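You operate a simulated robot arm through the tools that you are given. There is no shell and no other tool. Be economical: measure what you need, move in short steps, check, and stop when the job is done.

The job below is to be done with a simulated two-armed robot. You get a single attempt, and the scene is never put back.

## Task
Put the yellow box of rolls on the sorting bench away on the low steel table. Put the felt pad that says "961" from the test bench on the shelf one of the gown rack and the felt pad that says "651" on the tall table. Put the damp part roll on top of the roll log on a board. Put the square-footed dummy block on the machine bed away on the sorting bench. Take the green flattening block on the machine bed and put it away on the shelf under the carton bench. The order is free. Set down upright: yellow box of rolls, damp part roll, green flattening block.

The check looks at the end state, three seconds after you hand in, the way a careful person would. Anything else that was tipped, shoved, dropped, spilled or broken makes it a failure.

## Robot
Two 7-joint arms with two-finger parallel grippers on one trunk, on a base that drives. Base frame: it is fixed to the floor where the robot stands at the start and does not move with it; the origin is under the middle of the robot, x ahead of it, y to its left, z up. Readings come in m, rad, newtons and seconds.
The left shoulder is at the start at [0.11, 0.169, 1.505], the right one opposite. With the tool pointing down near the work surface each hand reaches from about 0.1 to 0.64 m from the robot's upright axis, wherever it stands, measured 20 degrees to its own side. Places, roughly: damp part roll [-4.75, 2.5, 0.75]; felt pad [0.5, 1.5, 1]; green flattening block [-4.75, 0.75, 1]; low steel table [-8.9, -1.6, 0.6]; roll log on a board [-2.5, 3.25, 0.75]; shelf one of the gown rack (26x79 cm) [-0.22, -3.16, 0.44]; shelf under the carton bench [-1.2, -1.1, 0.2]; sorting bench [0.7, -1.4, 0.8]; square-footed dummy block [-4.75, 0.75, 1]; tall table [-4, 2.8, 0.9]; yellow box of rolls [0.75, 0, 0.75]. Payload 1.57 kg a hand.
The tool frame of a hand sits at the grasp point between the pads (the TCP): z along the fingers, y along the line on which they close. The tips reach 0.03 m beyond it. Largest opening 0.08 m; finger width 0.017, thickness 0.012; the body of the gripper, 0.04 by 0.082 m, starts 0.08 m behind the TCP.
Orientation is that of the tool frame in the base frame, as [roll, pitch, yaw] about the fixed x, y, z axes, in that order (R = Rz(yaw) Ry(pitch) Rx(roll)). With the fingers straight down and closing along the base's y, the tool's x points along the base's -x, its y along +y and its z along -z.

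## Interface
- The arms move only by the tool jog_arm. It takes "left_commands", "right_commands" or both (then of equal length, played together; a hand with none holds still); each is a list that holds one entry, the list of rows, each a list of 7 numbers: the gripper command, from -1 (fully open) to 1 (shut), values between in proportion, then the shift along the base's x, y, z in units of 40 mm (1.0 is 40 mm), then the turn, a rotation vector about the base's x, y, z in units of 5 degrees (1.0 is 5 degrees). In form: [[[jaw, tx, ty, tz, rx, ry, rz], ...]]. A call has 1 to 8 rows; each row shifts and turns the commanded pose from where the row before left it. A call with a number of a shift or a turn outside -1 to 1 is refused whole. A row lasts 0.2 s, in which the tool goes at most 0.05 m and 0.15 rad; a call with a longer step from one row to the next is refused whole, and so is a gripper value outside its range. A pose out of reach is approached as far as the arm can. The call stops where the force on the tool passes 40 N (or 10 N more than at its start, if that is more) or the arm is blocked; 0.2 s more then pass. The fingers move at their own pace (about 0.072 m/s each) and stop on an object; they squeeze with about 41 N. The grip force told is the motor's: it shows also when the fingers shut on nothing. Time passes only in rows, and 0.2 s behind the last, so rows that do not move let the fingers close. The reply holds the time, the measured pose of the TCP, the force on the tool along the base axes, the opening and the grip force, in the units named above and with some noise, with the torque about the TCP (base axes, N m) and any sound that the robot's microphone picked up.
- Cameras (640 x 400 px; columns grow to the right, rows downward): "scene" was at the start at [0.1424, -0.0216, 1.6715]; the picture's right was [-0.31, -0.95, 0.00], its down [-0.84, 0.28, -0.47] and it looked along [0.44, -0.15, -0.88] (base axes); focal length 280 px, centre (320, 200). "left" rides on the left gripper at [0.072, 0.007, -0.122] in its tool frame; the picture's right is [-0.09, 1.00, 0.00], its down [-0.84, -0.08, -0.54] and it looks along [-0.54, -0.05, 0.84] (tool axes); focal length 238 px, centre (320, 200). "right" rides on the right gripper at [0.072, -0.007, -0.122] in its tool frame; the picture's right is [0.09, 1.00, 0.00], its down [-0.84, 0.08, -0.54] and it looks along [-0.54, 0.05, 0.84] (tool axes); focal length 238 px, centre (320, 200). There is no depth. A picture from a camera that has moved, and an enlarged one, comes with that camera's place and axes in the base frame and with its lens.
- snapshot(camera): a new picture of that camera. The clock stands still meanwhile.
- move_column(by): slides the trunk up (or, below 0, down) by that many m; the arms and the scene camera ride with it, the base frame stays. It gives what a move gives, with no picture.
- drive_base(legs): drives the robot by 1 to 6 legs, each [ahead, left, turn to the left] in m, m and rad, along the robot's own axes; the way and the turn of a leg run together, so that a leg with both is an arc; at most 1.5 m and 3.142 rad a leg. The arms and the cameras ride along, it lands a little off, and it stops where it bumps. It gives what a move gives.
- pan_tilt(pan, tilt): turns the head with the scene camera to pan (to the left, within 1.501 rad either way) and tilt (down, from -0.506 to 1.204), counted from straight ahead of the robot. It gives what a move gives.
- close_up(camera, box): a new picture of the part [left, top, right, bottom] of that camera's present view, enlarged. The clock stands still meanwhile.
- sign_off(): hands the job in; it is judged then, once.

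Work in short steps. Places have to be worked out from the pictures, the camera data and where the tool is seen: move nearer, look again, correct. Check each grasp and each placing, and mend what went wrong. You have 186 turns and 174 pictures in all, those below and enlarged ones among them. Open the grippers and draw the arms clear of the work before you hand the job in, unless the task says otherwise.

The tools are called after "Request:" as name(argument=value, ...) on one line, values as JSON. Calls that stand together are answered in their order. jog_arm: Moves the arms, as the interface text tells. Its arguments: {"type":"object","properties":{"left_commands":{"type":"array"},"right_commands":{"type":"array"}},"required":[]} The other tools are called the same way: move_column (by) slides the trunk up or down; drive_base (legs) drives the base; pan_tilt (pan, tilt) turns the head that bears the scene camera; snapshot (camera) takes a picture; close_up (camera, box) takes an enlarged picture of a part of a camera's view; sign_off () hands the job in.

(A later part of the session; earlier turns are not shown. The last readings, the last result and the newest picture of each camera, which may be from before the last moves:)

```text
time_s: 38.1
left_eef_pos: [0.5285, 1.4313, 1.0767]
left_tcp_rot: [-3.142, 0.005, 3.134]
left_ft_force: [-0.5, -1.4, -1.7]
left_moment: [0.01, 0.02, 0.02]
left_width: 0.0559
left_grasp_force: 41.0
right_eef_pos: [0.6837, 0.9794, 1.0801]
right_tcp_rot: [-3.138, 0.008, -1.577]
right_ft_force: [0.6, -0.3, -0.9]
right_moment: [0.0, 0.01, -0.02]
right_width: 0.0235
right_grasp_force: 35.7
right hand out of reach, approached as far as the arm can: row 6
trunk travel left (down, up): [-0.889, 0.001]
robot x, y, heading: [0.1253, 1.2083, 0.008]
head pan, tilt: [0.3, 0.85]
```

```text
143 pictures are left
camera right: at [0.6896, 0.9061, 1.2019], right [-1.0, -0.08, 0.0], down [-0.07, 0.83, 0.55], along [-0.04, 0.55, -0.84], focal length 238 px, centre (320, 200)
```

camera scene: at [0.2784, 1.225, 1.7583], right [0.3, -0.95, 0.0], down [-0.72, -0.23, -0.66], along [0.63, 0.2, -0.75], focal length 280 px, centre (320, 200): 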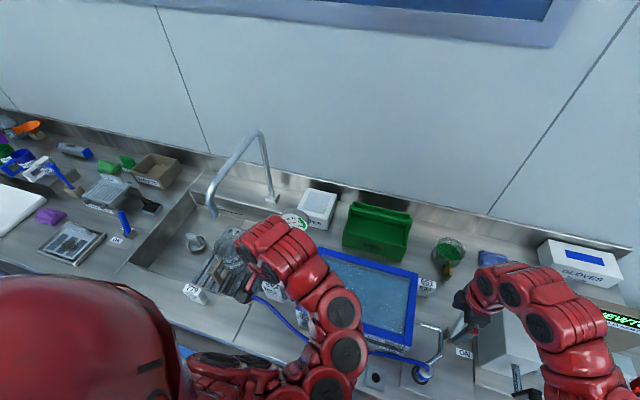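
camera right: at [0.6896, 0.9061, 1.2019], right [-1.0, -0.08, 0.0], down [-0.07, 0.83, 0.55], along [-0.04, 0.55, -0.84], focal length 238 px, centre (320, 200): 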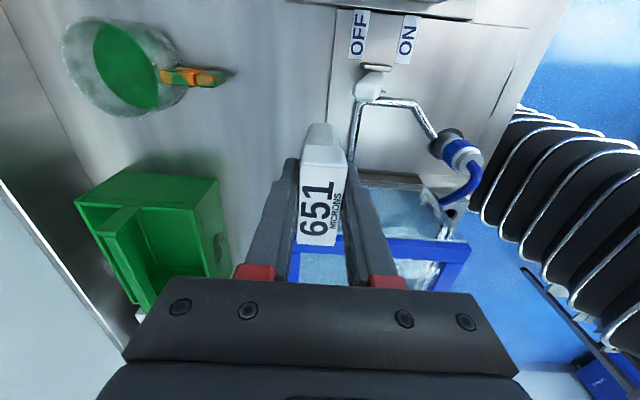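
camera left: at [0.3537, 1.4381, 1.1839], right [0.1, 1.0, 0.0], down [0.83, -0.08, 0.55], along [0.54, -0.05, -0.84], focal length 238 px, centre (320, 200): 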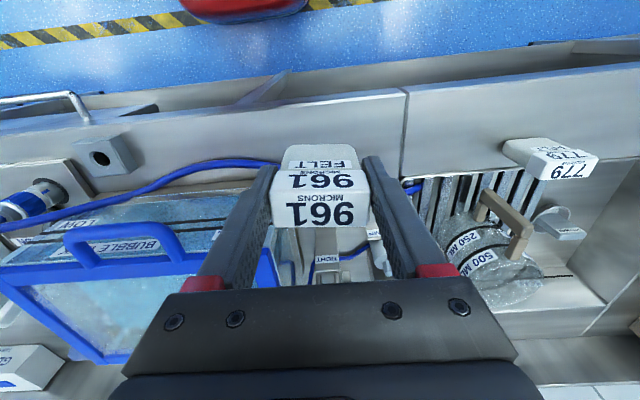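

Held well. I back off and look at the surroundings behind/right for the drive.

Request:
drive_base(legs=[[-0.2, 0, 0]])

Request:
pan_tilt(pan=1.5, tilt=0.5)

Request:
snapshot(camera="scene")

Request:
pan_tilt(pan=-1.5, tilt=0.5)

Request:
snapshot(camera="scene")

```text
time_s: 39.6
left_eef_pos: [0.3348, 1.4289, 1.0767]
left_tcp_rot: [3.14, 0.003, 3.13]
left_ft_force: [0.6, 0.3, -1.8]
left_moment: [0.02, 0.0, 0.03]
left_width: 0.0558
left_grasp_force: 41.9
right_eef_pos: [0.4887, 0.9751, 1.0789]
right_tcp_rot: [-3.139, 0.006, -1.581]
right_ft_force: [-0.4, -0.8, -0.4]
right_moment: [-0.01, 0.0, -0.01]
right_width: 0.0234
right_grasp_force: 35.9
trunk travel left (down, up): [-0.889, 0.001]
robot x, y, heading: [-0.0727, 1.2034, 0.007]
head pan, tilt: [0.3, 0.85]
```

```text
time_s: 41.0
left_eef_pos: [0.3321, 1.4284, 1.0792]
left_tcp_rot: [-3.141, 0.004, 3.13]
left_ft_force: [-0.8, 0.7, -0.4]
left_moment: [0.0, -0.02, 0.0]
left_width: 0.0559
left_grasp_force: 40.8
right_eef_pos: [0.4873, 0.9757, 1.0803]
right_tcp_rot: [-3.136, 0.007, -1.583]
right_ft_force: [1.2, -0.4, -1.2]
right_moment: [-0.02, 0.0, 0.01]
right_width: 0.0236
right_grasp_force: 35.1
trunk travel left (down, up): [-0.889, 0.001]
robot x, y, heading: [-0.072, 1.2028, 0.007]
head pan, tilt: [1.499, 0.499]
```

```text
142 pictures are left
camera scene: at [0.0155, 1.2905, 1.7882], right [1.0, -0.07, 0.0], down [-0.03, -0.48, -0.88], along [0.06, 0.88, -0.48], focal length 280 px, centre (320, 200)
```

scene: 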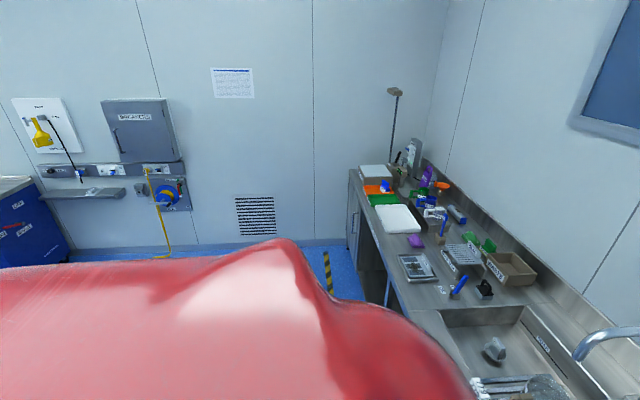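

```text
time_s: 43.6
left_eef_pos: [0.3331, 1.4294, 1.0795]
left_tcp_rot: [-3.14, 0.006, 3.13]
left_ft_force: [0.4, -0.7, -2.2]
left_moment: [0.01, 0.0, 0.01]
left_width: 0.0556
left_grasp_force: 41.1
right_eef_pos: [0.4861, 0.9763, 1.0801]
right_tcp_rot: [-3.136, 0.008, -1.582]
right_ft_force: [-0.8, -1.3, 0.0]
right_moment: [-0.03, -0.02, -0.02]
right_width: 0.0236
right_grasp_force: 36.2
trunk travel left (down, up): [-0.889, 0.001]
robot x, y, heading: [-0.0691, 1.2048, 0.005]
head pan, tilt: [-1.499, 0.499]
```

```text
141 pictures are left
camera scene: at [0.0167, 1.109, 1.7882], right [-1.0, -0.08, 0.0], down [-0.04, 0.48, -0.88], along [0.07, -0.88, -0.48], focal length 280 px, centre (320, 200)
```

scene: 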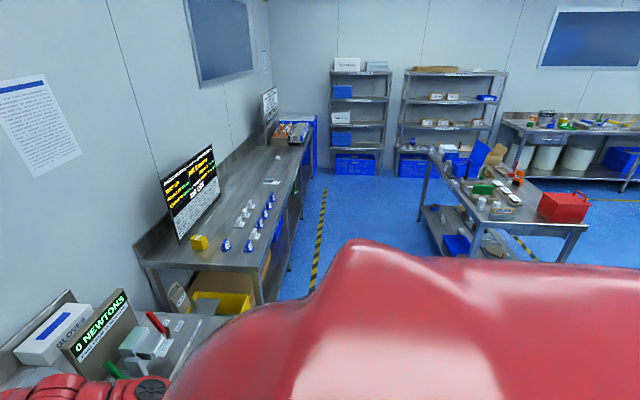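

The way: turn right to face -y, then drive down the corridor between sorting bench and carton bench towards the gown rack.

Request:
drive_base(legs=[[0, 0, -1.571], [1.3, 0, 0]])

Request:
pan_tilt(pan=0, tilt=0.5)

Request:
snapshot(camera="scene")

```text
time_s: 54.0
left_eef_pos: [0.153, -0.4937, 1.0794]
left_tcp_rot: [-3.14, 0.005, 1.551]
left_ft_force: [0.0, 0.5, -0.7]
left_moment: [0.02, 0.0, -0.04]
left_width: 0.0556
left_grasp_force: 41.1
right_eef_pos: [-0.302, -0.6451, 1.0799]
right_tcp_rot: [-3.135, 0.006, 3.125]
right_ft_force: [0.9, -0.6, -1.6]
right_moment: [0.01, 0.02, 0.01]
right_width: 0.0235
right_grasp_force: 36.0
trunk travel left (down, up): [-0.889, 0.001]
robot x, y, heading: [-0.0761, -0.0927, -1.575]
head pan, tilt: [-1.499, 0.499]
```

```text
time_s: 55.6
left_eef_pos: [0.1538, -0.4942, 1.0773]
left_tcp_rot: [3.141, 0.006, 1.553]
left_ft_force: [0.3, -1.2, -1.3]
left_moment: [0.03, 0.01, -0.01]
left_width: 0.0558
left_grasp_force: 40.8
right_eef_pos: [-0.3025, -0.6444, 1.0793]
right_tcp_rot: [-3.136, 0.005, 3.125]
right_ft_force: [0.3, 0.1, -1.2]
right_moment: [0.01, -0.03, 0.03]
right_width: 0.0234
right_grasp_force: 36.2
trunk travel left (down, up): [-0.889, 0.001]
robot x, y, heading: [-0.073, -0.0895, -1.567]
head pan, tilt: [0.0, 0.499]
```

```text
140 pictures are left
camera scene: at [-0.0719, -0.2606, 1.7882], right [-1.0, 0.0, 0.0], down [0.0, 0.48, -0.88], along [0.0, -0.88, -0.48], focal length 280 px, centre (320, 200)
```

scene: 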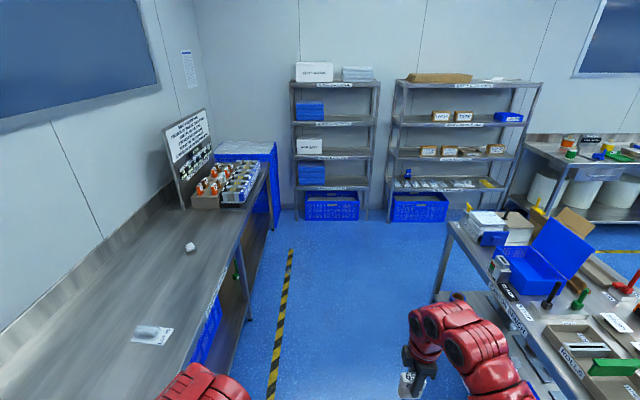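

The rack: lowest shelf (z≈0.44) has folded gowns on its left part, free on the right. I zoom to confirm the shelf label.

Request:
close_up(camera="scene", box=[280, 60, 400, 230])

Request:
drive_base(legs=[[1.5, -0.1, 0]])

Request:
snapshot(camera="scene")

```text
2.35 times, centred on (340, 145) of scene
camera zoom: at [-0.0719, -0.2606, 1.7882], right [-1.0, 0.0, 0.0], down [0.0, 0.48, -0.88], along [0.0, -0.88, -0.48], focal length 660 px, centre (273, 329)
```

zoom: 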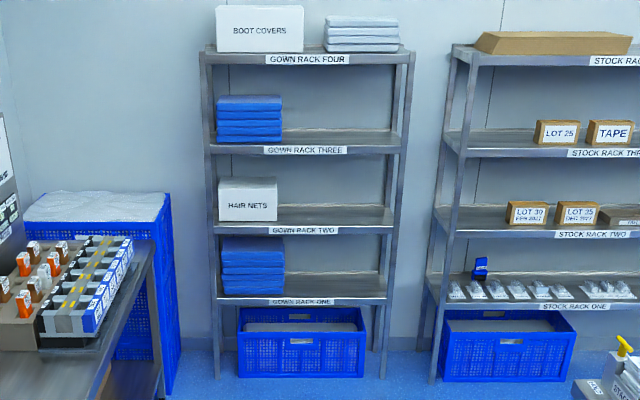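

```text
refused: leg 1 is longer than a leg can be; nothing moved
```

```text
138 pictures are left
camera scene: at [-0.0719, -0.2606, 1.7882], right [-1.0, 0.0, 0.0], down [0.0, 0.48, -0.88], along [0.0, -0.88, -0.48], focal length 280 px, centre (320, 200)
```

scene: 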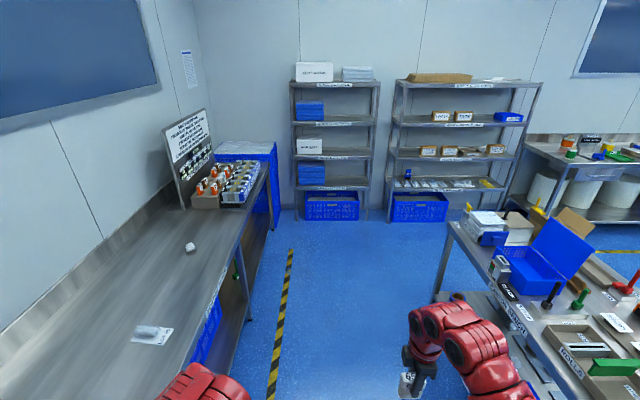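

Confirmed "GOWN RACK ONE" is the lowest shelf. I drive on in allowed legs and then stand off right of the middle of the rack.

Request:
drive_base(legs=[[1.45, 0, 0]])

Request:
drive_base(legs=[[0.5, -0.35, 0]])

Request:
snapshot(camera="scene")

```text
time_s: 62.7
left_eef_pos: [0.1735, -1.9179, 1.0791]
left_tcp_rot: [3.142, 0.004, 1.571]
left_ft_force: [0.7, -0.1, -1.0]
left_moment: [0.02, 0.0, 0.02]
left_width: 0.0555
left_grasp_force: 40.4
right_eef_pos: [-0.2792, -2.0776, 1.0796]
right_tcp_rot: [-3.136, 0.006, -3.139]
right_ft_force: [-0.4, 0.0, -1.1]
right_moment: [0.01, -0.03, 0.01]
right_width: 0.0235
right_grasp_force: 35.4
trunk travel left (down, up): [-0.889, 0.001]
robot x, y, heading: [-0.0593, -1.5126, -1.55]
head pan, tilt: [0.0, 0.499]
```

```text
time_s: 66.1
left_eef_pos: [-0.172, -2.4235, 1.0787]
left_tcp_rot: [3.14, 0.006, 1.567]
left_ft_force: [-0.3, 0.1, -1.2]
left_moment: [0.01, 0.01, 0.01]
left_width: 0.0554
left_grasp_force: 41.0
right_eef_pos: [-0.6239, -2.5821, 1.0795]
right_tcp_rot: [-3.137, 0.008, 3.141]
right_ft_force: [-0.5, 0.1, -1.5]
right_moment: [-0.02, 0.0, 0.0]
right_width: 0.0236
right_grasp_force: 35.9
trunk travel left (down, up): [-0.889, 0.001]
robot x, y, heading: [-0.4044, -2.0237, -1.554]
head pan, tilt: [0.0, 0.499]
```

```text
137 pictures are left
camera scene: at [-0.4005, -2.1938, 1.7882], right [-1.0, -0.02, 0.0], down [-0.01, 0.48, -0.88], along [0.01, -0.88, -0.48], focal length 280 px, centre (320, 200)
```

scene: 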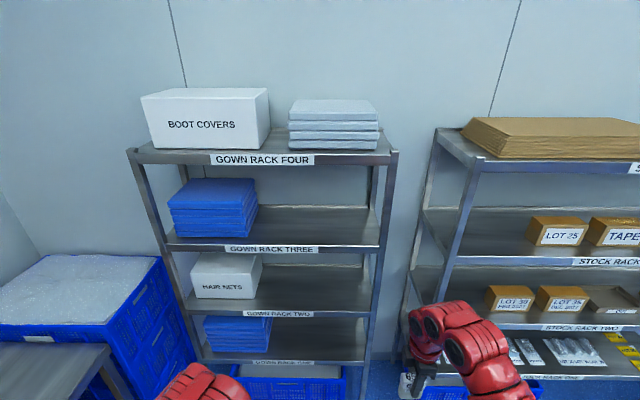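

Rack in front. I draw the right hand back and start tilting the left hand forward (so that the pad will be laid flat onto the shelf).

Request:
jog_arm(left_commands=[[[1, 0, -0.3, 0, -1, 0, 0], [1, 0, -0.3, 0, -1, 0, 0], [1, 0, -0.3, 0, -1, 0, 0], [1, 0, -0.3, 0, -1, 0, 0], [1, 0, -0.3, 0, -1, 0, 0], [1, 0, -0.3, 0, -1, 0, 0], [1, 0, -0.3, 0, -1, 0, 0], [1, 0, -0.3, 0, -1, 0, 0]]], right_commands=[[[1, 0, 0.6, 0, 0, 0, 0], [1, 0, 0.6, 0, 0, 0, 0], [1, 0, 0.6, 0, 0, 0, 0], [1, 0, 0.6, 0, 0, 0, 0], [1, 0, 0.6, 0, 0, 0, 0], [1, 0, 0.6, 0, 0, 0, 0], [1, 0, 0, 0, 0, 0, 0], [1, 0, 0, 0, 0, 0, 0]]])

```text
time_s: 67.9
left_eef_pos: [-0.1604, -2.4765, 1.1192]
left_tcp_rot: [3.141, 0.179, 1.565]
left_ft_force: [-0.1, 0.0, -0.9]
left_moment: [0.02, 0.01, -0.02]
left_width: 0.0553
left_grasp_force: 41.2
left hand out of reach, approached as far as the arm can: row 1, 2, 3, 4, 5, 6, 7, 8
right_eef_pos: [-0.6232, -2.4385, 1.0808]
right_tcp_rot: [-3.138, 0.009, 3.141]
right_ft_force: [0.4, 0.4, -1.2]
right_moment: [-0.01, -0.03, 0.03]
right_width: 0.0237
right_grasp_force: 36.1
trunk travel left (down, up): [-0.889, 0.001]
robot x, y, heading: [-0.4055, -2.0224, -1.56]
head pan, tilt: [0.0, 0.499]
```

Tilting is limited at this height relative to the shoulder; I lower the hand by ~0.2 relative to it and try again.

Request:
jog_arm(left_commands=[[[1, 0, 0, -1, 0, 0, 0], [1, 0, 0, -1, 0, 0, 0], [1, 0, 0, -1, 0, 0, 0], [1, 0, 0, -1, 0, 0, 0], [1, 0, 0, -1, 0, 0, 0], [1, 0, 0, 0, -1, 0, 0], [1, 0, 0, 0, -1, 0, 0], [1, 0, 0, 0, -1, 0, 0]]])

Request:
jog_arm(left_commands=[[[1, 0, -0.3, 0, -1, 0, 0], [1, 0, -0.3, 0, -1, 0, 0], [1, 0, -0.3, 0, -1, 0, 0], [1, 0, -0.3, 0, -1, 0, 0], [1, 0, -0.3, 0, -1, 0, 0], [1, 0, -0.3, 0, -1, 0, 0]]])

Request:
pan_tilt(pan=0.2, tilt=0.9)

Request:
snapshot(camera="scene")

```text
time_s: 69.7
left_eef_pos: [-0.1585, -2.4752, 0.9199]
left_tcp_rot: [3.139, 0.442, 1.567]
left_ft_force: [0.9, 0.0, -1.1]
left_moment: [0.01, 0.03, 0.03]
left_width: 0.0551
left_grasp_force: 40.7
right_eef_pos: [-0.6243, -2.4387, 1.0813]
right_tcp_rot: [-3.137, 0.008, 3.141]
right_ft_force: [-0.3, -0.7, -1.2]
right_moment: [-0.01, -0.01, -0.01]
right_width: 0.0234
right_grasp_force: 35.6
trunk travel left (down, up): [-0.889, 0.001]
robot x, y, heading: [-0.4015, -2.0209, -1.558]
head pan, tilt: [0.0, 0.499]
```

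```text
time_s: 71.1
left_eef_pos: [-0.159, -2.5486, 0.9193]
left_tcp_rot: [3.138, 0.969, 1.567]
left_ft_force: [0.7, -0.9, -1.1]
left_moment: [-0.01, -0.01, -0.01]
left_width: 0.0554
left_grasp_force: 41.3
right_eef_pos: [-0.624, -2.4403, 1.0805]
right_tcp_rot: [-3.137, 0.006, -3.141]
right_ft_force: [0.0, -0.2, -1.4]
right_moment: [0.04, 0.02, 0.03]
right_width: 0.0237
right_grasp_force: 35.6
trunk travel left (down, up): [-0.889, 0.001]
robot x, y, heading: [-0.4012, -2.0245, -1.553]
head pan, tilt: [0.0, 0.499]
```

```text
time_s: 72.0
left_eef_pos: [-0.1601, -2.5464, 0.9194]
left_tcp_rot: [3.139, 0.966, 1.566]
left_ft_force: [-0.8, -0.2, -1.1]
left_moment: [0.02, 0.0, -0.03]
left_width: 0.0554
left_grasp_force: 41.2
right_eef_pos: [-0.6242, -2.4387, 1.0801]
right_tcp_rot: [-3.137, 0.007, 3.14]
right_ft_force: [0.3, -0.2, -2.4]
right_moment: [0.05, 0.01, -0.03]
right_width: 0.0236
right_grasp_force: 35.3
trunk travel left (down, up): [-0.889, 0.001]
robot x, y, heading: [-0.4026, -2.0212, -1.552]
head pan, tilt: [0.201, 0.901]
```

```text
136 pictures are left
camera scene: at [-0.3864, -2.1771, 1.7544], right [-0.98, -0.21, 0.0], down [-0.17, 0.77, -0.62], along [0.13, -0.61, -0.78], focal length 280 px, centre (320, 200)
```

scene: 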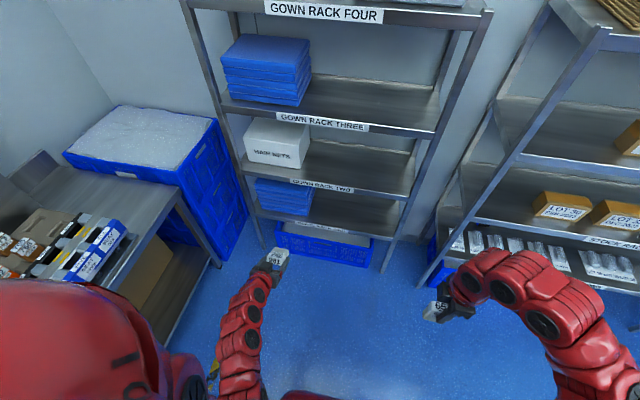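

Tilting works here. I finish the tilt to ~75°, lower the column, and shift the robot right.

Request:
jog_arm(left_commands=[[[1, 0, -0.2, 0, -1, 0, 0], [1, 0, -0.2, 0, -1, 0, 0], [1, 0, -0.2, 0, -1, 0, 0], [1, 0, -0.2, 0, -1, 0, 0]]], right_commands=[[[1, 0, 0.6, 0, 0, 0, 0], [1, 0, 0.6, 0, 0, 0, 0], [1, 0, 0.6, 0, 0, 0, 0], [1, 0, 0.6, 0, 0, 0, 0]]])

Request:
move_column(by=-0.36)

Request:
drive_base(legs=[[0.2, -0.17, 0]])

Request:
snapshot(camera="scene")

Request:
snapshot(camera="left")

```text
time_s: 73.0
left_eef_pos: [-0.156, -2.5817, 0.9193]
left_tcp_rot: [3.131, 1.316, 1.559]
left_ft_force: [0.4, -0.7, -1.1]
left_moment: [0.07, 0.0, -0.01]
left_width: 0.0554
left_grasp_force: 41.1
right_eef_pos: [-0.6244, -2.4258, 1.0832]
right_tcp_rot: [-3.141, 0.008, 3.14]
right_ft_force: [-0.5, -0.3, -0.7]
right_moment: [0.02, -0.01, -0.02]
right_width: 0.0237
right_grasp_force: 35.5
right hand out of reach, approached as far as the arm can: row 1, 2, 3, 4
trunk travel left (down, up): [-0.889, 0.001]
robot x, y, heading: [-0.4066, -2.022, -1.555]
head pan, tilt: [0.201, 0.901]
```

```text
time_s: 76.5
left_eef_pos: [-0.1583, -2.5804, 0.5587]
left_tcp_rot: [3.133, 1.314, 1.56]
left_ft_force: [0.1, -1.0, -0.8]
left_moment: [0.05, -0.02, -0.02]
left_width: 0.0558
left_grasp_force: 41.7
right_eef_pos: [-0.6235, -2.4263, 0.7207]
right_tcp_rot: [3.141, 0.009, 3.14]
right_ft_force: [-0.7, -0.4, -1.3]
right_moment: [-0.01, -0.03, 0.0]
right_width: 0.0233
right_grasp_force: 35.7
trunk travel left (down, up): [-0.529, 0.361]
robot x, y, heading: [-0.4058, -2.0231, -1.554]
head pan, tilt: [0.201, 0.901]
```

```text
time_s: 78.3
left_eef_pos: [-0.3232, -2.7853, 0.5579]
left_tcp_rot: [3.13, 1.313, 1.554]
left_ft_force: [0.6, 0.5, -2.2]
left_moment: [0.02, 0.0, -0.02]
left_width: 0.0559
left_grasp_force: 40.4
right_eef_pos: [-0.7882, -2.6281, 0.7231]
right_tcp_rot: [-3.141, 0.009, 3.135]
right_ft_force: [-0.7, -0.9, -1.7]
right_moment: [-0.02, 0.0, 0.02]
right_width: 0.0238
right_grasp_force: 35.2
trunk travel left (down, up): [-0.529, 0.361]
robot x, y, heading: [-0.5672, -2.2225, -1.563]
head pan, tilt: [0.201, 0.901]
```

```text
135 pictures are left
camera scene: at [-0.5487, -2.3813, 1.3942], right [-0.98, -0.21, 0.0], down [-0.16, 0.77, -0.62], along [0.13, -0.61, -0.78], focal length 280 px, centre (320, 200)
```

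scene: 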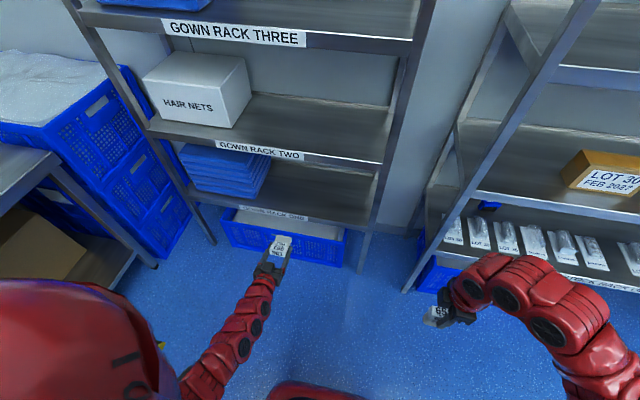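

```text
134 pictures are left
camera left: at [-0.3158, -2.6479, 0.521], right [1.0, -0.03, 0.09], down [-0.08, 0.31, 0.95], along [-0.06, -0.95, 0.31], focal length 238 px, centre (320, 200)
```

left: 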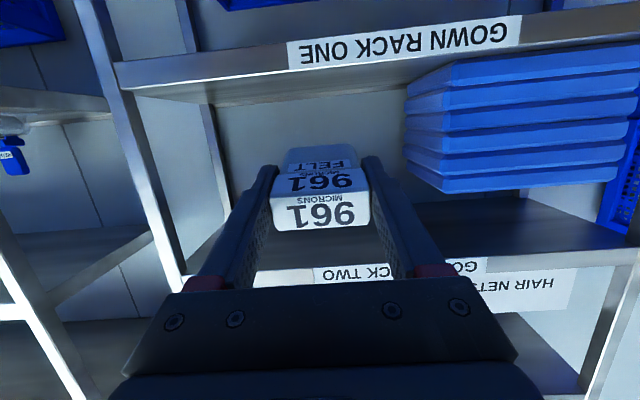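

The view shows shelf one ahead, free space x∈[-0.6,-0.17]. I drive 0.2 m forward, then reach in with the arm.

Request:
drive_base(legs=[[0.2, 0, 0]])

Request:
jog_arm(left_commands=[[[1, 0, -0.9, 0, 0, 0, 0], [1, 0, -0.9, 0, 0, 0, 0], [1, 0, -0.9, -0.4, 0, 0, 0], [1, 0, -0.6, -0.4, 0, 0, 0], [1, 0, 0, -0.4, 0, 0, 0]]])

Request:
snapshot(camera="left")

Request:
snapshot(camera="scene")

```text
time_s: 79.9
left_eef_pos: [-0.3199, -2.9836, 0.5592]
left_tcp_rot: [3.131, 1.312, 1.555]
left_ft_force: [0.1, 0.2, -1.2]
left_moment: [0.03, 0.01, -0.02]
left_width: 0.0552
left_grasp_force: 40.6
right_eef_pos: [-0.785, -2.8277, 0.7214]
right_tcp_rot: [3.141, 0.008, 3.138]
right_ft_force: [0.1, 0.1, -1.9]
right_moment: [0.0, -0.01, 0.02]
right_width: 0.0235
right_grasp_force: 35.9
trunk travel left (down, up): [-0.529, 0.361]
robot x, y, heading: [-0.5688, -2.4208, -1.56]
head pan, tilt: [0.201, 0.901]
```

```text
time_s: 81.1
left_eef_pos: [-0.3202, -3.1153, 0.5267]
left_tcp_rot: [3.135, 1.313, 1.558]
left_ft_force: [0.4, -0.3, -2.2]
left_moment: [0.04, 0.0, -0.02]
left_width: 0.0557
left_grasp_force: 41.3
left hand out of reach, approached as far as the arm can: row 5
right_eef_pos: [-0.785, -2.8268, 0.722]
right_tcp_rot: [3.14, 0.012, 3.135]
right_ft_force: [-0.5, 0.4, -1.3]
right_moment: [-0.03, -0.02, 0.01]
right_width: 0.0234
right_grasp_force: 35.6
trunk travel left (down, up): [-0.529, 0.361]
robot x, y, heading: [-0.5632, -2.4241, -1.557]
head pan, tilt: [0.201, 0.901]
```

```text
133 pictures are left
camera left: at [-0.314, -2.9772, 0.4887], right [1.0, -0.03, 0.09], down [-0.08, 0.31, 0.95], along [-0.06, -0.95, 0.31], focal length 238 px, centre (320, 200)
```

left: 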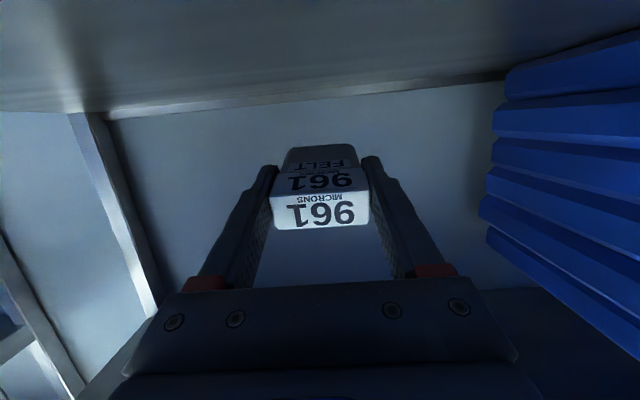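

```text
132 pictures are left
camera scene: at [-0.546, -2.5781, 1.3944], right [-0.98, -0.21, 0.0], down [-0.16, 0.77, -0.62], along [0.13, -0.61, -0.78], focal length 280 px, centre (320, 200)
```

scene: 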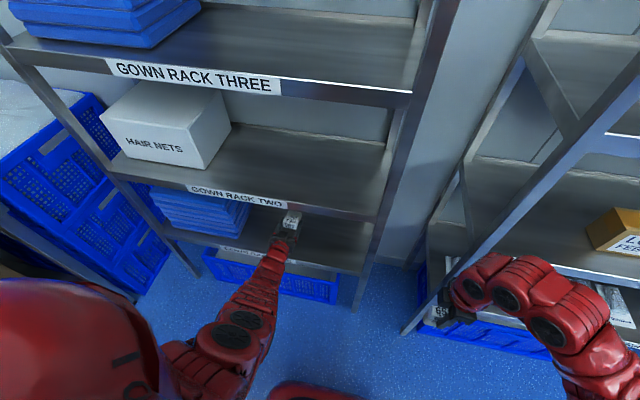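

The pad is over the shelf. I lower by the column in small steps, watching force.

Request:
move_column(by=-0.04)

Request:
snapshot(camera="left")

```text
time_s: 82.0
left_eef_pos: [-0.3193, -3.1144, 0.4874]
left_tcp_rot: [3.132, 1.314, 1.555]
left_ft_force: [0.7, -0.3, -1.9]
left_moment: [0.03, -0.01, 0.01]
left_width: 0.0556
left_grasp_force: 41.2
right_eef_pos: [-0.7845, -2.8272, 0.6825]
right_tcp_rot: [-3.138, 0.011, 3.137]
right_ft_force: [-0.4, -0.3, -1.1]
right_moment: [0.0, 0.03, -0.04]
right_width: 0.0235
right_grasp_force: 35.9
trunk travel left (down, up): [-0.489, 0.401]
robot x, y, heading: [-0.5645, -2.4197, -1.56]
head pan, tilt: [0.201, 0.901]
```

```text
131 pictures are left
camera left: at [-0.3132, -2.9772, 0.4486], right [1.0, -0.03, 0.09], down [-0.08, 0.31, 0.95], along [-0.06, -0.95, 0.31], focal length 238 px, centre (320, 200)
```

left: 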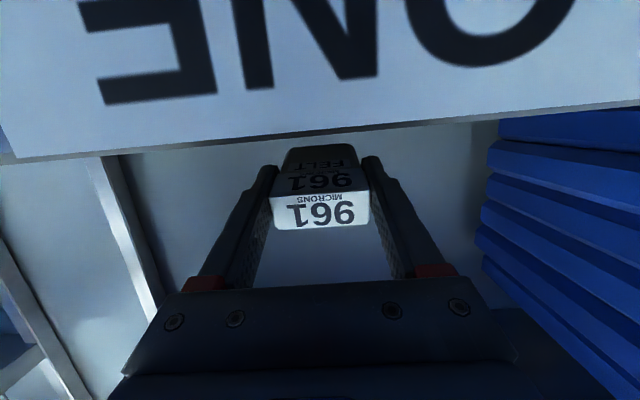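

Shelf top reads ≈0.452; pad's low edge ≈0.463. I lower 12 mm more.

Request:
move_column(by=-0.012)

```text
time_s: 82.6
left_eef_pos: [-0.3199, -3.1139, 0.4741]
left_tcp_rot: [3.13, 1.314, 1.555]
left_ft_force: [-0.8, 0.5, -1.0]
left_moment: [0.04, -0.04, -0.02]
left_width: 0.0555
left_grasp_force: 40.9
right_eef_pos: [-0.7857, -2.8273, 0.6708]
right_tcp_rot: [-3.141, 0.009, 3.137]
right_ft_force: [0.0, -0.1, -1.2]
right_moment: [0.01, 0.03, 0.01]
right_width: 0.0237
right_grasp_force: 35.7
trunk travel left (down, up): [-0.477, 0.413]
robot x, y, heading: [-0.5641, -2.4228, -1.562]
head pan, tilt: [0.201, 0.901]
```

No contact force yet; a few more millimetres.

Request:
move_column(by=-0.006)

```text
time_s: 83.1
left_eef_pos: [-0.3194, -3.114, 0.4735]
left_tcp_rot: [3.134, 1.323, 1.558]
left_ft_force: [0.7, -1.3, 15.5]
left_moment: [-1.05, 0.48, 0.09]
left_width: 0.0557
left_grasp_force: 41.2
right_eef_pos: [-0.7845, -2.8263, 0.6653]
right_tcp_rot: [-3.139, 0.011, 3.136]
right_ft_force: [-0.9, 0.0, -1.6]
right_moment: [0.02, 0.02, -0.01]
right_width: 0.0237
right_grasp_force: 35.9
trunk travel left (down, up): [-0.471, 0.419]
robot x, y, heading: [-0.565, -2.4231, -1.559]
head pan, tilt: [0.201, 0.901]
```

Contact (15 N). I open, then withdraw straight back.

Request:
jog_arm(left_commands=[[[-0.2, 0, 0, 0, 0, 0, 0], [-1, 0, 0, 0, 0, 0, 0], [-1, 0, 0, 0, 0, 0, 0], [-1, 0, 0.3, 0.1, 0, 0, 0], [-1, 0, 0.6, 0.1, 0, 0, 0], [-1, 0, 1, 0.1, 0, 0, 0], [-1, 0, 1, 0.1, 0, 0, 0]]])

Request:
snapshot(camera="left")

Request:
snapshot(camera="scene")

```text
time_s: 84.7
left_eef_pos: [-0.3199, -2.9979, 0.4856]
left_tcp_rot: [3.131, 1.316, 1.557]
left_ft_force: [-0.2, 0.8, 1.0]
left_moment: [0.03, -0.02, 0.04]
left_width: 0.0799
left_grasp_force: 0.1
right_eef_pos: [-0.7848, -2.8271, 0.6645]
right_tcp_rot: [-3.139, 0.009, 3.135]
right_ft_force: [-0.1, 0.8, -0.3]
right_moment: [-0.02, -0.02, 0.0]
right_width: 0.0236
right_grasp_force: 35.8
trunk travel left (down, up): [-0.471, 0.419]
robot x, y, heading: [-0.565, -2.4188, -1.558]
head pan, tilt: [0.201, 0.901]
```

```text
130 pictures are left
camera left: at [-0.3127, -2.8606, 0.447], right [1.0, -0.03, 0.09], down [-0.08, 0.31, 0.95], along [-0.06, -0.95, 0.31], focal length 238 px, centre (320, 200)
```

left: 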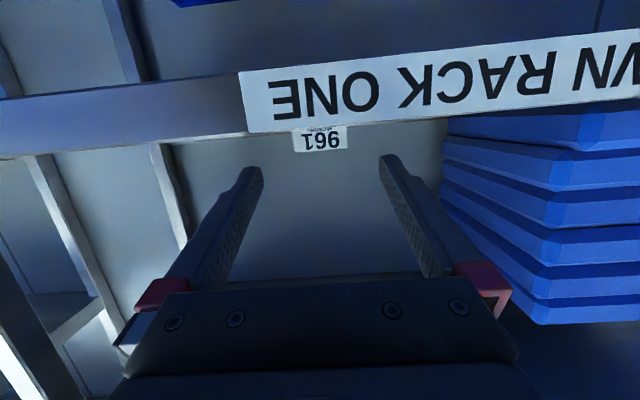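

```text
129 pictures are left
camera scene: at [-0.5458, -2.578, 1.3364], right [-0.98, -0.21, 0.0], down [-0.17, 0.77, -0.62], along [0.13, -0.61, -0.78], focal length 280 px, centre (320, 200)
```

scene: 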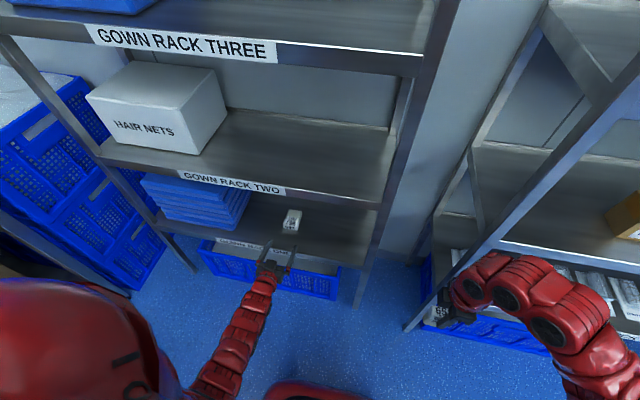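

961 lies safely on shelf one. I back off, raise the column, and turn the left hand back down.

Request:
drive_base(legs=[[-0.5, 0, 0], [0, 0.45, 0]])

Request:
move_column(by=0.418)

Request:
jog_arm(left_commands=[[[-1, 0, 0.2, 0, 1, 0, 0], [-1, 0, 0.2, 0, 1, 0, 0], [-1, 0, 0.2, 0, 1, 0, 0], [-1, 0, 0.2, 0, 1, 0, 0], [-1, 0, 0.2, 0, 1, 0, 0], [-1, 0, 0.2, 0, 1, 0, 0], [-1, 0, 0.2, 0, 1, 0, 0], [-1, 0, 0.2, 0, 1, 0, 0]]])

Request:
jog_arm(left_commands=[[[-1, 0, 0.2, 0.2, 1, 0, 0], [-1, 0, 0.2, 0.2, 1, 0, 0], [-1, 0, 0.2, 0.2, 1, 0, 0], [-1, 0, 0.2, 0.4, 1, 0, 0], [-1, 0, 0.2, 0.6, 1, 0, 0], [-1, 0, 0.2, 0.6, 1, 0, 0], [-1, 0, 0, 0.6, 1, 0, 0], [-1, 0, 0, 0.6, 0, 0, 0]]])

```text
time_s: 90.0
left_eef_pos: [0.1287, -2.5004, 0.4838]
left_tcp_rot: [3.133, 1.314, 1.554]
left_ft_force: [-0.2, -0.2, -0.3]
left_moment: [-0.02, -0.02, 0.01]
left_width: 0.0798
left_grasp_force: 0.1
right_eef_pos: [-0.3361, -2.3261, 0.6642]
right_tcp_rot: [-3.14, 0.008, 3.13]
right_ft_force: [0.6, 0.7, -1.4]
right_moment: [-0.01, 0.01, 0.0]
right_width: 0.0234
right_grasp_force: 35.6
trunk travel left (down, up): [-0.471, 0.419]
robot x, y, heading: [-0.1121, -1.9219, -1.564]
head pan, tilt: [0.201, 0.901]
```

```text
refused: 0.418 is not a number from -0.4 to 0.4
```

```text
time_s: 91.8
left_eef_pos: [0.1288, -2.4355, 0.485]
left_tcp_rot: [-3.137, 0.615, 1.564]
left_ft_force: [-0.7, 0.3, 0.5]
left_moment: [0.0, 0.03, 0.0]
left_width: 0.08
left_grasp_force: 0.0
right_eef_pos: [-0.3352, -2.3269, 0.6643]
right_tcp_rot: [-3.14, 0.008, 3.132]
right_ft_force: [0.2, -0.5, -1.3]
right_moment: [-0.01, 0.0, 0.01]
right_width: 0.0235
right_grasp_force: 35.4
trunk travel left (down, up): [-0.471, 0.419]
robot x, y, heading: [-0.1158, -1.9226, -1.567]
head pan, tilt: [0.201, 0.901]
```

```text
time_s: 93.6
left_eef_pos: [0.1285, -2.387, 0.6234]
left_tcp_rot: [-3.133, 0.006, 1.565]
left_ft_force: [0.3, -0.3, -0.4]
left_moment: [0.03, 0.01, 0.0]
left_width: 0.0802
left_grasp_force: 0.0
right_eef_pos: [-0.3353, -2.3267, 0.6639]
right_tcp_rot: [-3.14, 0.009, 3.132]
right_ft_force: [0.1, 0.1, -1.2]
right_moment: [0.0, -0.01, -0.03]
right_width: 0.0235
right_grasp_force: 35.7
trunk travel left (down, up): [-0.471, 0.419]
robot x, y, heading: [-0.1132, -1.9222, -1.566]
head pan, tilt: [0.201, 0.901]
```

Now raise the column, back up the corridor, and turn to face the sorting bench.

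Request:
move_column(by=0.4)

Request:
drive_base(legs=[[-1.5, 0, 0], [0, 0, 1.566]])

Request:
pan_tilt(pan=0.25, tilt=0.85)

Request:
snapshot(camera="scene")

```text
time_s: 97.4
left_eef_pos: [0.1292, -2.386, 1.0208]
left_tcp_rot: [-3.133, 0.006, 1.566]
left_ft_force: [0.6, 0.5, -0.3]
left_moment: [0.03, 0.0, -0.03]
left_width: 0.08
left_grasp_force: 0.0
right_eef_pos: [-0.3366, -2.3274, 1.0642]
right_tcp_rot: [-3.141, 0.008, 3.132]
right_ft_force: [-0.4, -0.1, -1.0]
right_moment: [0.01, 0.03, 0.01]
right_width: 0.0232
right_grasp_force: 35.9
trunk travel left (down, up): [-0.871, 0.019]
robot x, y, heading: [-0.1136, -1.9273, -1.559]
head pan, tilt: [0.201, 0.901]
```

```text
time_s: 108.9
left_eef_pos: [0.3105, -0.1239, 1.022]
left_tcp_rot: [-3.135, 0.005, -3.111]
left_ft_force: [-0.5, 0.0, -0.1]
left_moment: [-0.01, 0.05, -0.02]
left_width: 0.0801
left_grasp_force: 0.0
right_eef_pos: [0.2676, -0.5902, 1.0647]
right_tcp_rot: [3.141, 0.012, -1.546]
right_ft_force: [0.6, -0.2, -0.9]
right_moment: [0.0, -0.01, -0.03]
right_width: 0.0234
right_grasp_force: 36.0
trunk travel left (down, up): [-0.871, 0.019]
robot x, y, heading: [-0.1455, -0.3845, 0.041]
head pan, tilt: [0.201, 0.901]
```

```text
time_s: 109.5
left_eef_pos: [0.3117, -0.1243, 1.0226]
left_tcp_rot: [-3.134, 0.005, -3.112]
left_ft_force: [0.2, -0.2, 0.3]
left_moment: [-0.03, -0.02, 0.02]
left_width: 0.08
left_grasp_force: 0.1
right_eef_pos: [0.2669, -0.592, 1.0645]
right_tcp_rot: [-3.141, 0.008, -1.547]
right_ft_force: [0.0, 0.8, -1.5]
right_moment: [0.01, 0.0, -0.03]
right_width: 0.0235
right_grasp_force: 35.7
trunk travel left (down, up): [-0.871, 0.019]
robot x, y, heading: [-0.1447, -0.3857, 0.037]
head pan, tilt: [0.25, 0.85]
```

```text
128 pictures are left
camera scene: at [0.0128, -0.3587, 1.7402], right [0.29, -0.96, 0.0], down [-0.72, -0.22, -0.66], along [0.63, 0.19, -0.75], focal length 280 px, centre (320, 200)
```

scene: 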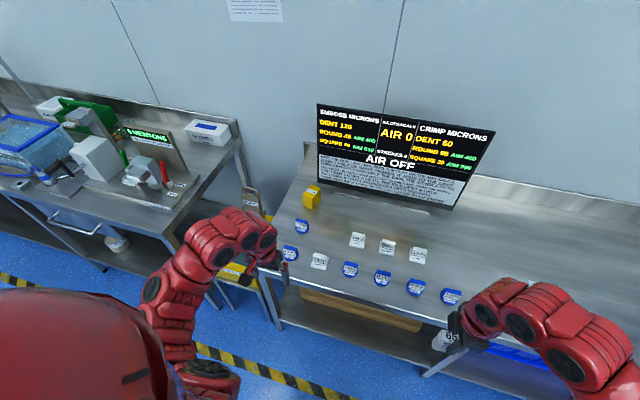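

The yellow box and numbered dummies are visible. I drive closer with a heading correction, then measure the box with the left camera.

Request:
drive_base(legs=[[0.27, 0.08, -0.037]])

Request:
snapshot(camera="left")

Request:
snapshot(camera="scene")

```text
time_s: 111.5
left_eef_pos: [0.583, -0.0581, 1.0219]
left_tcp_rot: [-3.132, 0.007, 3.131]
left_ft_force: [0.2, 1.4, -0.3]
left_moment: [0.0, -0.02, 0.01]
left_width: 0.08
left_grasp_force: 0.1
right_eef_pos: [0.5207, -0.5238, 1.0642]
right_tcp_rot: [-3.14, 0.011, -1.587]
right_ft_force: [-0.9, 0.1, -0.5]
right_moment: [0.0, 0.01, -0.03]
right_width: 0.0236
right_grasp_force: 36.1
trunk travel left (down, up): [-0.871, 0.019]
robot x, y, heading: [0.1202, -0.3005, 0.002]
head pan, tilt: [0.25, 0.85]
```

```text
127 pictures are left
camera left: at [0.5096, -0.0492, 1.1446], right [0.1, 0.99, -0.01], down [0.83, -0.08, 0.55], along [0.54, -0.06, -0.84], focal length 238 px, centre (320, 200)
```

left: 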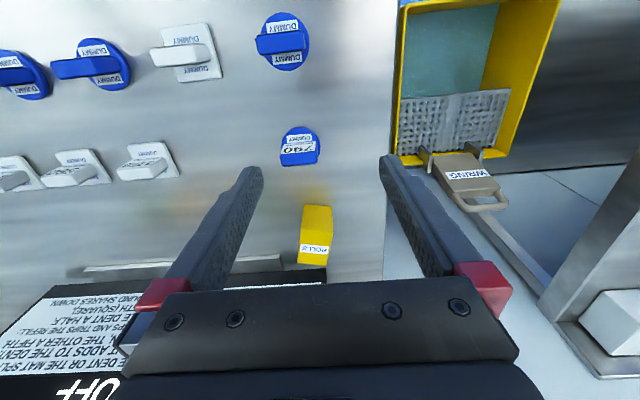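

```text
126 pictures are left
camera scene: at [0.2753, -0.2806, 1.7403], right [0.25, -0.97, 0.0], down [-0.73, -0.19, -0.66], along [0.64, 0.16, -0.75], focal length 280 px, centre (320, 200)
```

scene: 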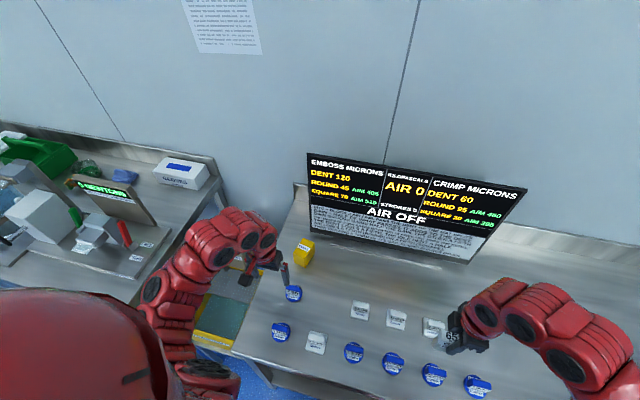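

Triangulating gives the box top ≈0.865, center ≈(0.79,-0.09), 50 mm wide, yaw ≈-0.2. I lower the column a bit for reach and move over it.

Request:
move_column(by=-0.09)

Request:
jog_arm(left_commands=[[[-1, 0.9, -0.15, 0.1, 0, 0, -0.6], [-1, 0.9, -0.15, 0, 0, 0, -0.6], [-1, 0.9, -0.15, 0, 0, 0, -0.6], [-1, 0.9, -0.15, 0, 0, 0, -0.6], [-1, 0.9, -0.15, 0, 0, 0, 0], [-1, 0.6, -0.05, 0, 0, 0, 0], [-1, 0, 0, 0, 0, 0, 0]]])

Request:
snapshot(camera="left")

```text
time_s: 112.7
left_eef_pos: [0.5835, -0.0581, 0.9324]
left_tcp_rot: [-3.133, 0.006, 3.132]
left_ft_force: [-0.3, 0.6, 0.4]
left_moment: [0.0, 0.02, 0.02]
left_width: 0.0803
left_grasp_force: 0.1
right_eef_pos: [0.5209, -0.5225, 0.9744]
right_tcp_rot: [-3.141, 0.008, -1.586]
right_ft_force: [0.6, -0.5, -1.2]
right_moment: [-0.01, -0.01, 0.01]
right_width: 0.0236
right_grasp_force: 36.3
trunk travel left (down, up): [-0.781, 0.109]
robot x, y, heading: [0.1173, -0.2982, 0.003]
head pan, tilt: [0.25, 0.85]
```

```text
time_s: 114.3
left_eef_pos: [0.7864, -0.0888, 0.9369]
left_tcp_rot: [-3.134, 0.005, 2.921]
left_ft_force: [-0.8, 0.0, -0.4]
left_moment: [0.01, 0.05, 0.02]
left_width: 0.0801
left_grasp_force: 0.0
right_eef_pos: [0.521, -0.5229, 0.9743]
right_tcp_rot: [-3.14, 0.009, -1.587]
right_ft_force: [0.4, 0.0, -0.9]
right_moment: [-0.01, 0.02, -0.03]
right_width: 0.0235
right_grasp_force: 35.4
trunk travel left (down, up): [-0.781, 0.109]
robot x, y, heading: [0.1206, -0.2972, 0.005]
head pan, tilt: [0.25, 0.85]
```

```text
125 pictures are left
camera left: at [0.7164, -0.0641, 1.0591], right [0.31, 0.95, -0.01], down [0.8, -0.25, 0.55], along [0.52, -0.17, -0.84], focal length 238 px, centre (320, 200)
```

left: 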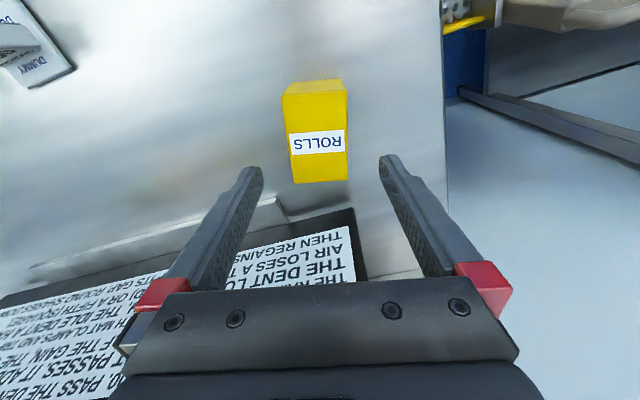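

Box center ≈(0.777,-0.088). I correct 10 mm back, descend to z≈0.832 and close.

Request:
jog_arm(left_commands=[[[-1, -0.25, 0, -0.5, 0, 0, 0], [-1, 0, 0, -1, 0, 0, 0], [-1, 0, 0, -1, 0, 0, 0], [-1, 0, 0, -0.1, 0, 0, 0], [1, 0, 0, 0, 0, 0, 0], [1, 0, 0, 0, 0, 0, 0], [1, 0, 0, 0, 0, 0, 0]]])

Request:
snapshot(camera="left")

```text
time_s: 115.9
left_eef_pos: [0.7774, -0.0888, 0.8334]
left_tcp_rot: [-3.134, 0.006, 2.922]
left_ft_force: [-0.3, 1.3, 3.0]
left_moment: [0.1, 0.09, -0.04]
left_width: 0.0494
left_grasp_force: 40.8
right_eef_pos: [0.521, -0.5224, 0.9749]
right_tcp_rot: [-3.14, 0.01, -1.586]
right_ft_force: [-0.4, -0.5, -0.9]
right_moment: [-0.01, -0.04, -0.02]
right_width: 0.0236
right_grasp_force: 36.1
trunk travel left (down, up): [-0.781, 0.109]
robot x, y, heading: [0.1179, -0.2989, -0.002]
head pan, tilt: [0.25, 0.85]
```

```text
124 pictures are left
camera left: at [0.7072, -0.0654, 0.9544], right [0.31, 0.95, -0.01], down [0.8, -0.25, 0.55], along [0.52, -0.17, -0.84], focal length 238 px, centre (320, 200)
```

left: 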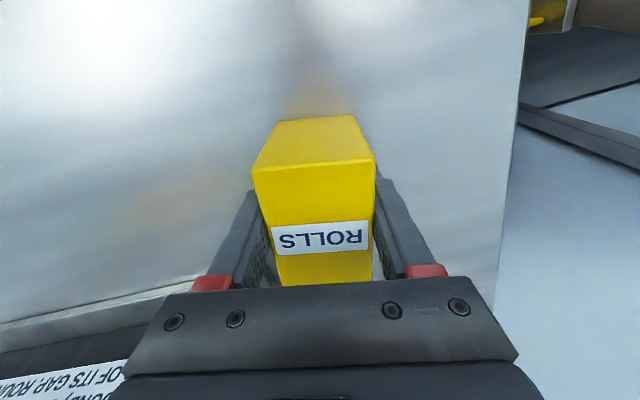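

Gripped at 49 mm. I lift, raise column, and back out.

Request:
jog_arm(left_commands=[[[1, 0, 0, 0.7, 0, 0, 0], [1, 0, 0, 1, 0, 0, 0], [1, -0.2, 0, 1, 0, 0, 0], [1, -0.8, 0, 0.5, 0, 0, 0], [1, -0.9, 0.1, 0.2, 0, 0, 0], [1, -0.9, 0.1, 0, 0, 0, 0], [1, 0, 0, 0, 0, 0, 0]]])

Request:
move_column(by=0.1)

Request:
drive_base(legs=[[-0.22, 0, 0]])

Request:
snapshot(camera="left")

Request:
snapshot(camera="scene")

```text
time_s: 117.5
left_eef_pos: [0.6643, -0.0831, 0.9673]
left_tcp_rot: [-3.133, 0.007, 2.922]
left_ft_force: [0.0, 0.7, -0.4]
left_moment: [0.03, 0.0, 0.0]
left_width: 0.0496
left_grasp_force: 40.5
right_eef_pos: [0.5213, -0.5244, 0.9737]
right_tcp_rot: [3.141, 0.009, -1.587]
right_ft_force: [-1.0, -0.8, -1.1]
right_moment: [-0.03, -0.01, -0.01]
right_width: 0.0235
right_grasp_force: 36.1
trunk travel left (down, up): [-0.781, 0.109]
robot x, y, heading: [0.1179, -0.2983, 0.004]
head pan, tilt: [0.25, 0.85]
```

```text
time_s: 118.8
left_eef_pos: [0.6652, -0.0822, 1.0685]
left_tcp_rot: [-3.134, 0.006, 2.922]
left_ft_force: [0.2, -1.1, -0.3]
left_moment: [0.0, 0.0, 0.02]
left_width: 0.0497
left_grasp_force: 41.0
right_eef_pos: [0.5217, -0.5241, 1.0735]
right_tcp_rot: [3.141, 0.01, -1.587]
right_ft_force: [0.2, -0.2, -0.7]
right_moment: [-0.02, -0.01, -0.02]
right_width: 0.0237
right_grasp_force: 35.7
trunk travel left (down, up): [-0.881, 0.009]
robot x, y, heading: [0.1164, -0.2968, -0.001]
head pan, tilt: [0.25, 0.85]
```

```text
time_s: 120.5
left_eef_pos: [0.4425, -0.0795, 1.0665]
left_tcp_rot: [-3.134, 0.006, 2.927]
left_ft_force: [0.3, 0.3, -0.3]
left_moment: [0.0, 0.01, 0.01]
left_width: 0.0496
left_grasp_force: 40.2
right_eef_pos: [0.3031, -0.5217, 1.0743]
right_tcp_rot: [-3.141, 0.01, -1.581]
right_ft_force: [0.5, 0.3, -0.3]
right_moment: [0.0, -0.01, 0.03]
right_width: 0.0235
right_grasp_force: 35.8
trunk travel left (down, up): [-0.881, 0.009]
robot x, y, heading: [-0.1002, -0.2987, 0.009]
head pan, tilt: [0.25, 0.85]
```

```text
123 pictures are left
camera left: at [0.3735, -0.0558, 1.1896], right [0.3, 0.95, -0.01], down [0.8, -0.25, 0.55], along [0.52, -0.17, -0.84], focal length 238 px, centre (320, 200)
```

left: 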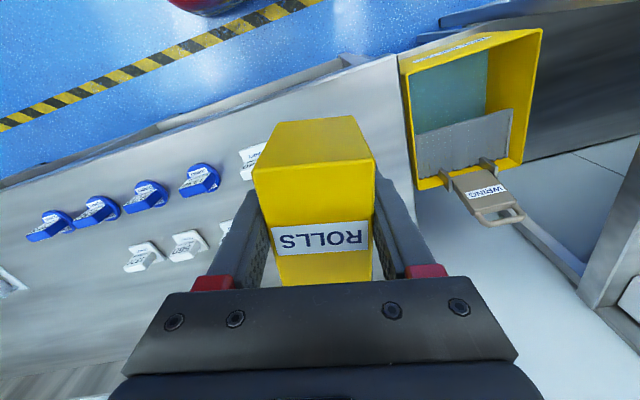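

```text
122 pictures are left
camera scene: at [0.0575, -0.2803, 1.75], right [0.25, -0.97, 0.0], down [-0.73, -0.19, -0.66], along [0.64, 0.17, -0.75], focal length 280 px, centre (320, 200)
```

scene: 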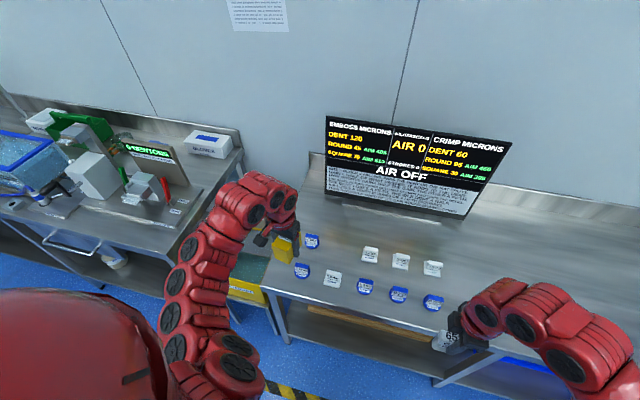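

Held. I turn left to face west (-x) and look at the route.

Request:
drive_base(legs=[[0, 0.25, 0], [0, 0, 1.57], [0, 0, 1.562]])

Request:
pan_tilt(pan=0, tilt=0.4)

Request:
snapshot(camera="scene")

Request:
pan_tilt(pan=-0.9, tilt=0.4)

Request:
snapshot(camera="scene")

```text
time_s: 130.1
left_eef_pos: [-0.6392, -0.2915, 1.0686]
left_tcp_rot: [-3.132, 0.006, -0.178]
left_ft_force: [0.9, 0.7, 0.3]
left_moment: [0.0, 0.01, 0.0]
left_width: 0.0494
left_grasp_force: 41.2
right_eef_pos: [-0.5134, 0.156, 1.0746]
right_tcp_rot: [-3.141, 0.008, 1.598]
right_ft_force: [0.3, 0.1, -0.7]
right_moment: [-0.05, 0.04, 0.0]
right_width: 0.0237
right_grasp_force: 35.8
trunk travel left (down, up): [-0.881, 0.009]
robot x, y, heading: [-0.1035, -0.0513, -3.092]
head pan, tilt: [0.25, 0.85]
```

```text
time_s: 131.0
left_eef_pos: [-0.6394, -0.2926, 1.0683]
left_tcp_rot: [-3.133, 0.007, -0.178]
left_ft_force: [-0.2, 0.3, -0.7]
left_moment: [-0.01, 0.01, -0.03]
left_width: 0.0492
left_grasp_force: 41.0
right_eef_pos: [-0.5141, 0.1541, 1.0751]
right_tcp_rot: [-3.14, 0.007, 1.596]
right_ft_force: [0.1, 0.4, -0.5]
right_moment: [-0.03, 0.0, -0.01]
right_width: 0.0235
right_grasp_force: 35.8
trunk travel left (down, up): [-0.881, 0.009]
robot x, y, heading: [-0.099, -0.0511, -3.103]
head pan, tilt: [0.0, 0.4]
```

```text
121 pictures are left
camera scene: at [-0.2747, -0.0619, 1.7892], right [-0.04, 1.0, 0.0], down [0.39, 0.02, -0.92], along [-0.92, -0.04, -0.39], focal length 280 px, centre (320, 200)
```

scene: 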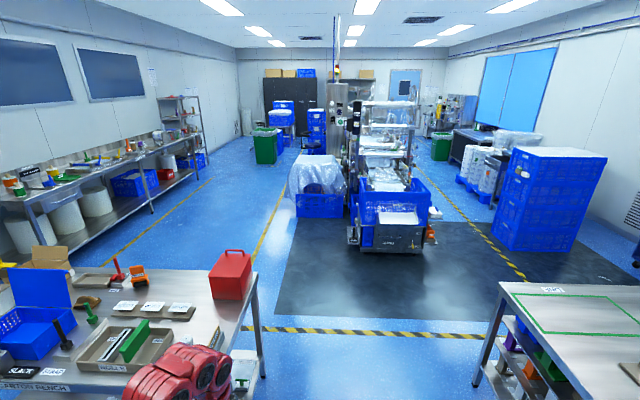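

```text
time_s: 132.2
left_eef_pos: [-0.6382, -0.2935, 1.0685]
left_tcp_rot: [-3.133, 0.006, -0.177]
left_ft_force: [-0.4, -0.2, -0.2]
left_moment: [-0.02, 0.01, -0.01]
left_width: 0.0496
left_grasp_force: 40.4
right_eef_pos: [-0.515, 0.1553, 1.0759]
right_tcp_rot: [-3.139, 0.009, 1.596]
right_ft_force: [0.4, -0.2, -0.3]
right_moment: [-0.01, 0.01, -0.01]
right_width: 0.0235
right_grasp_force: 35.7
trunk travel left (down, up): [-0.881, 0.009]
robot x, y, heading: [-0.1004, -0.0537, -3.1]
head pan, tilt: [-0.901, 0.4]
```

```text
120 pictures are left
camera scene: at [-0.2429, 0.0122, 1.7893], right [0.75, 0.66, 0.0], down [0.26, -0.29, -0.92], along [-0.6, 0.7, -0.39], focal length 280 px, centre (320, 200)
```

scene: 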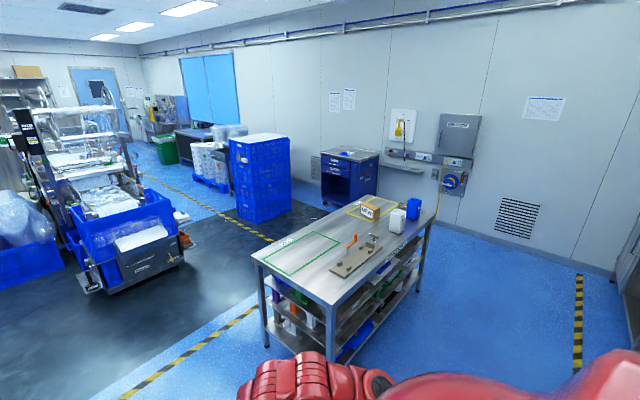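

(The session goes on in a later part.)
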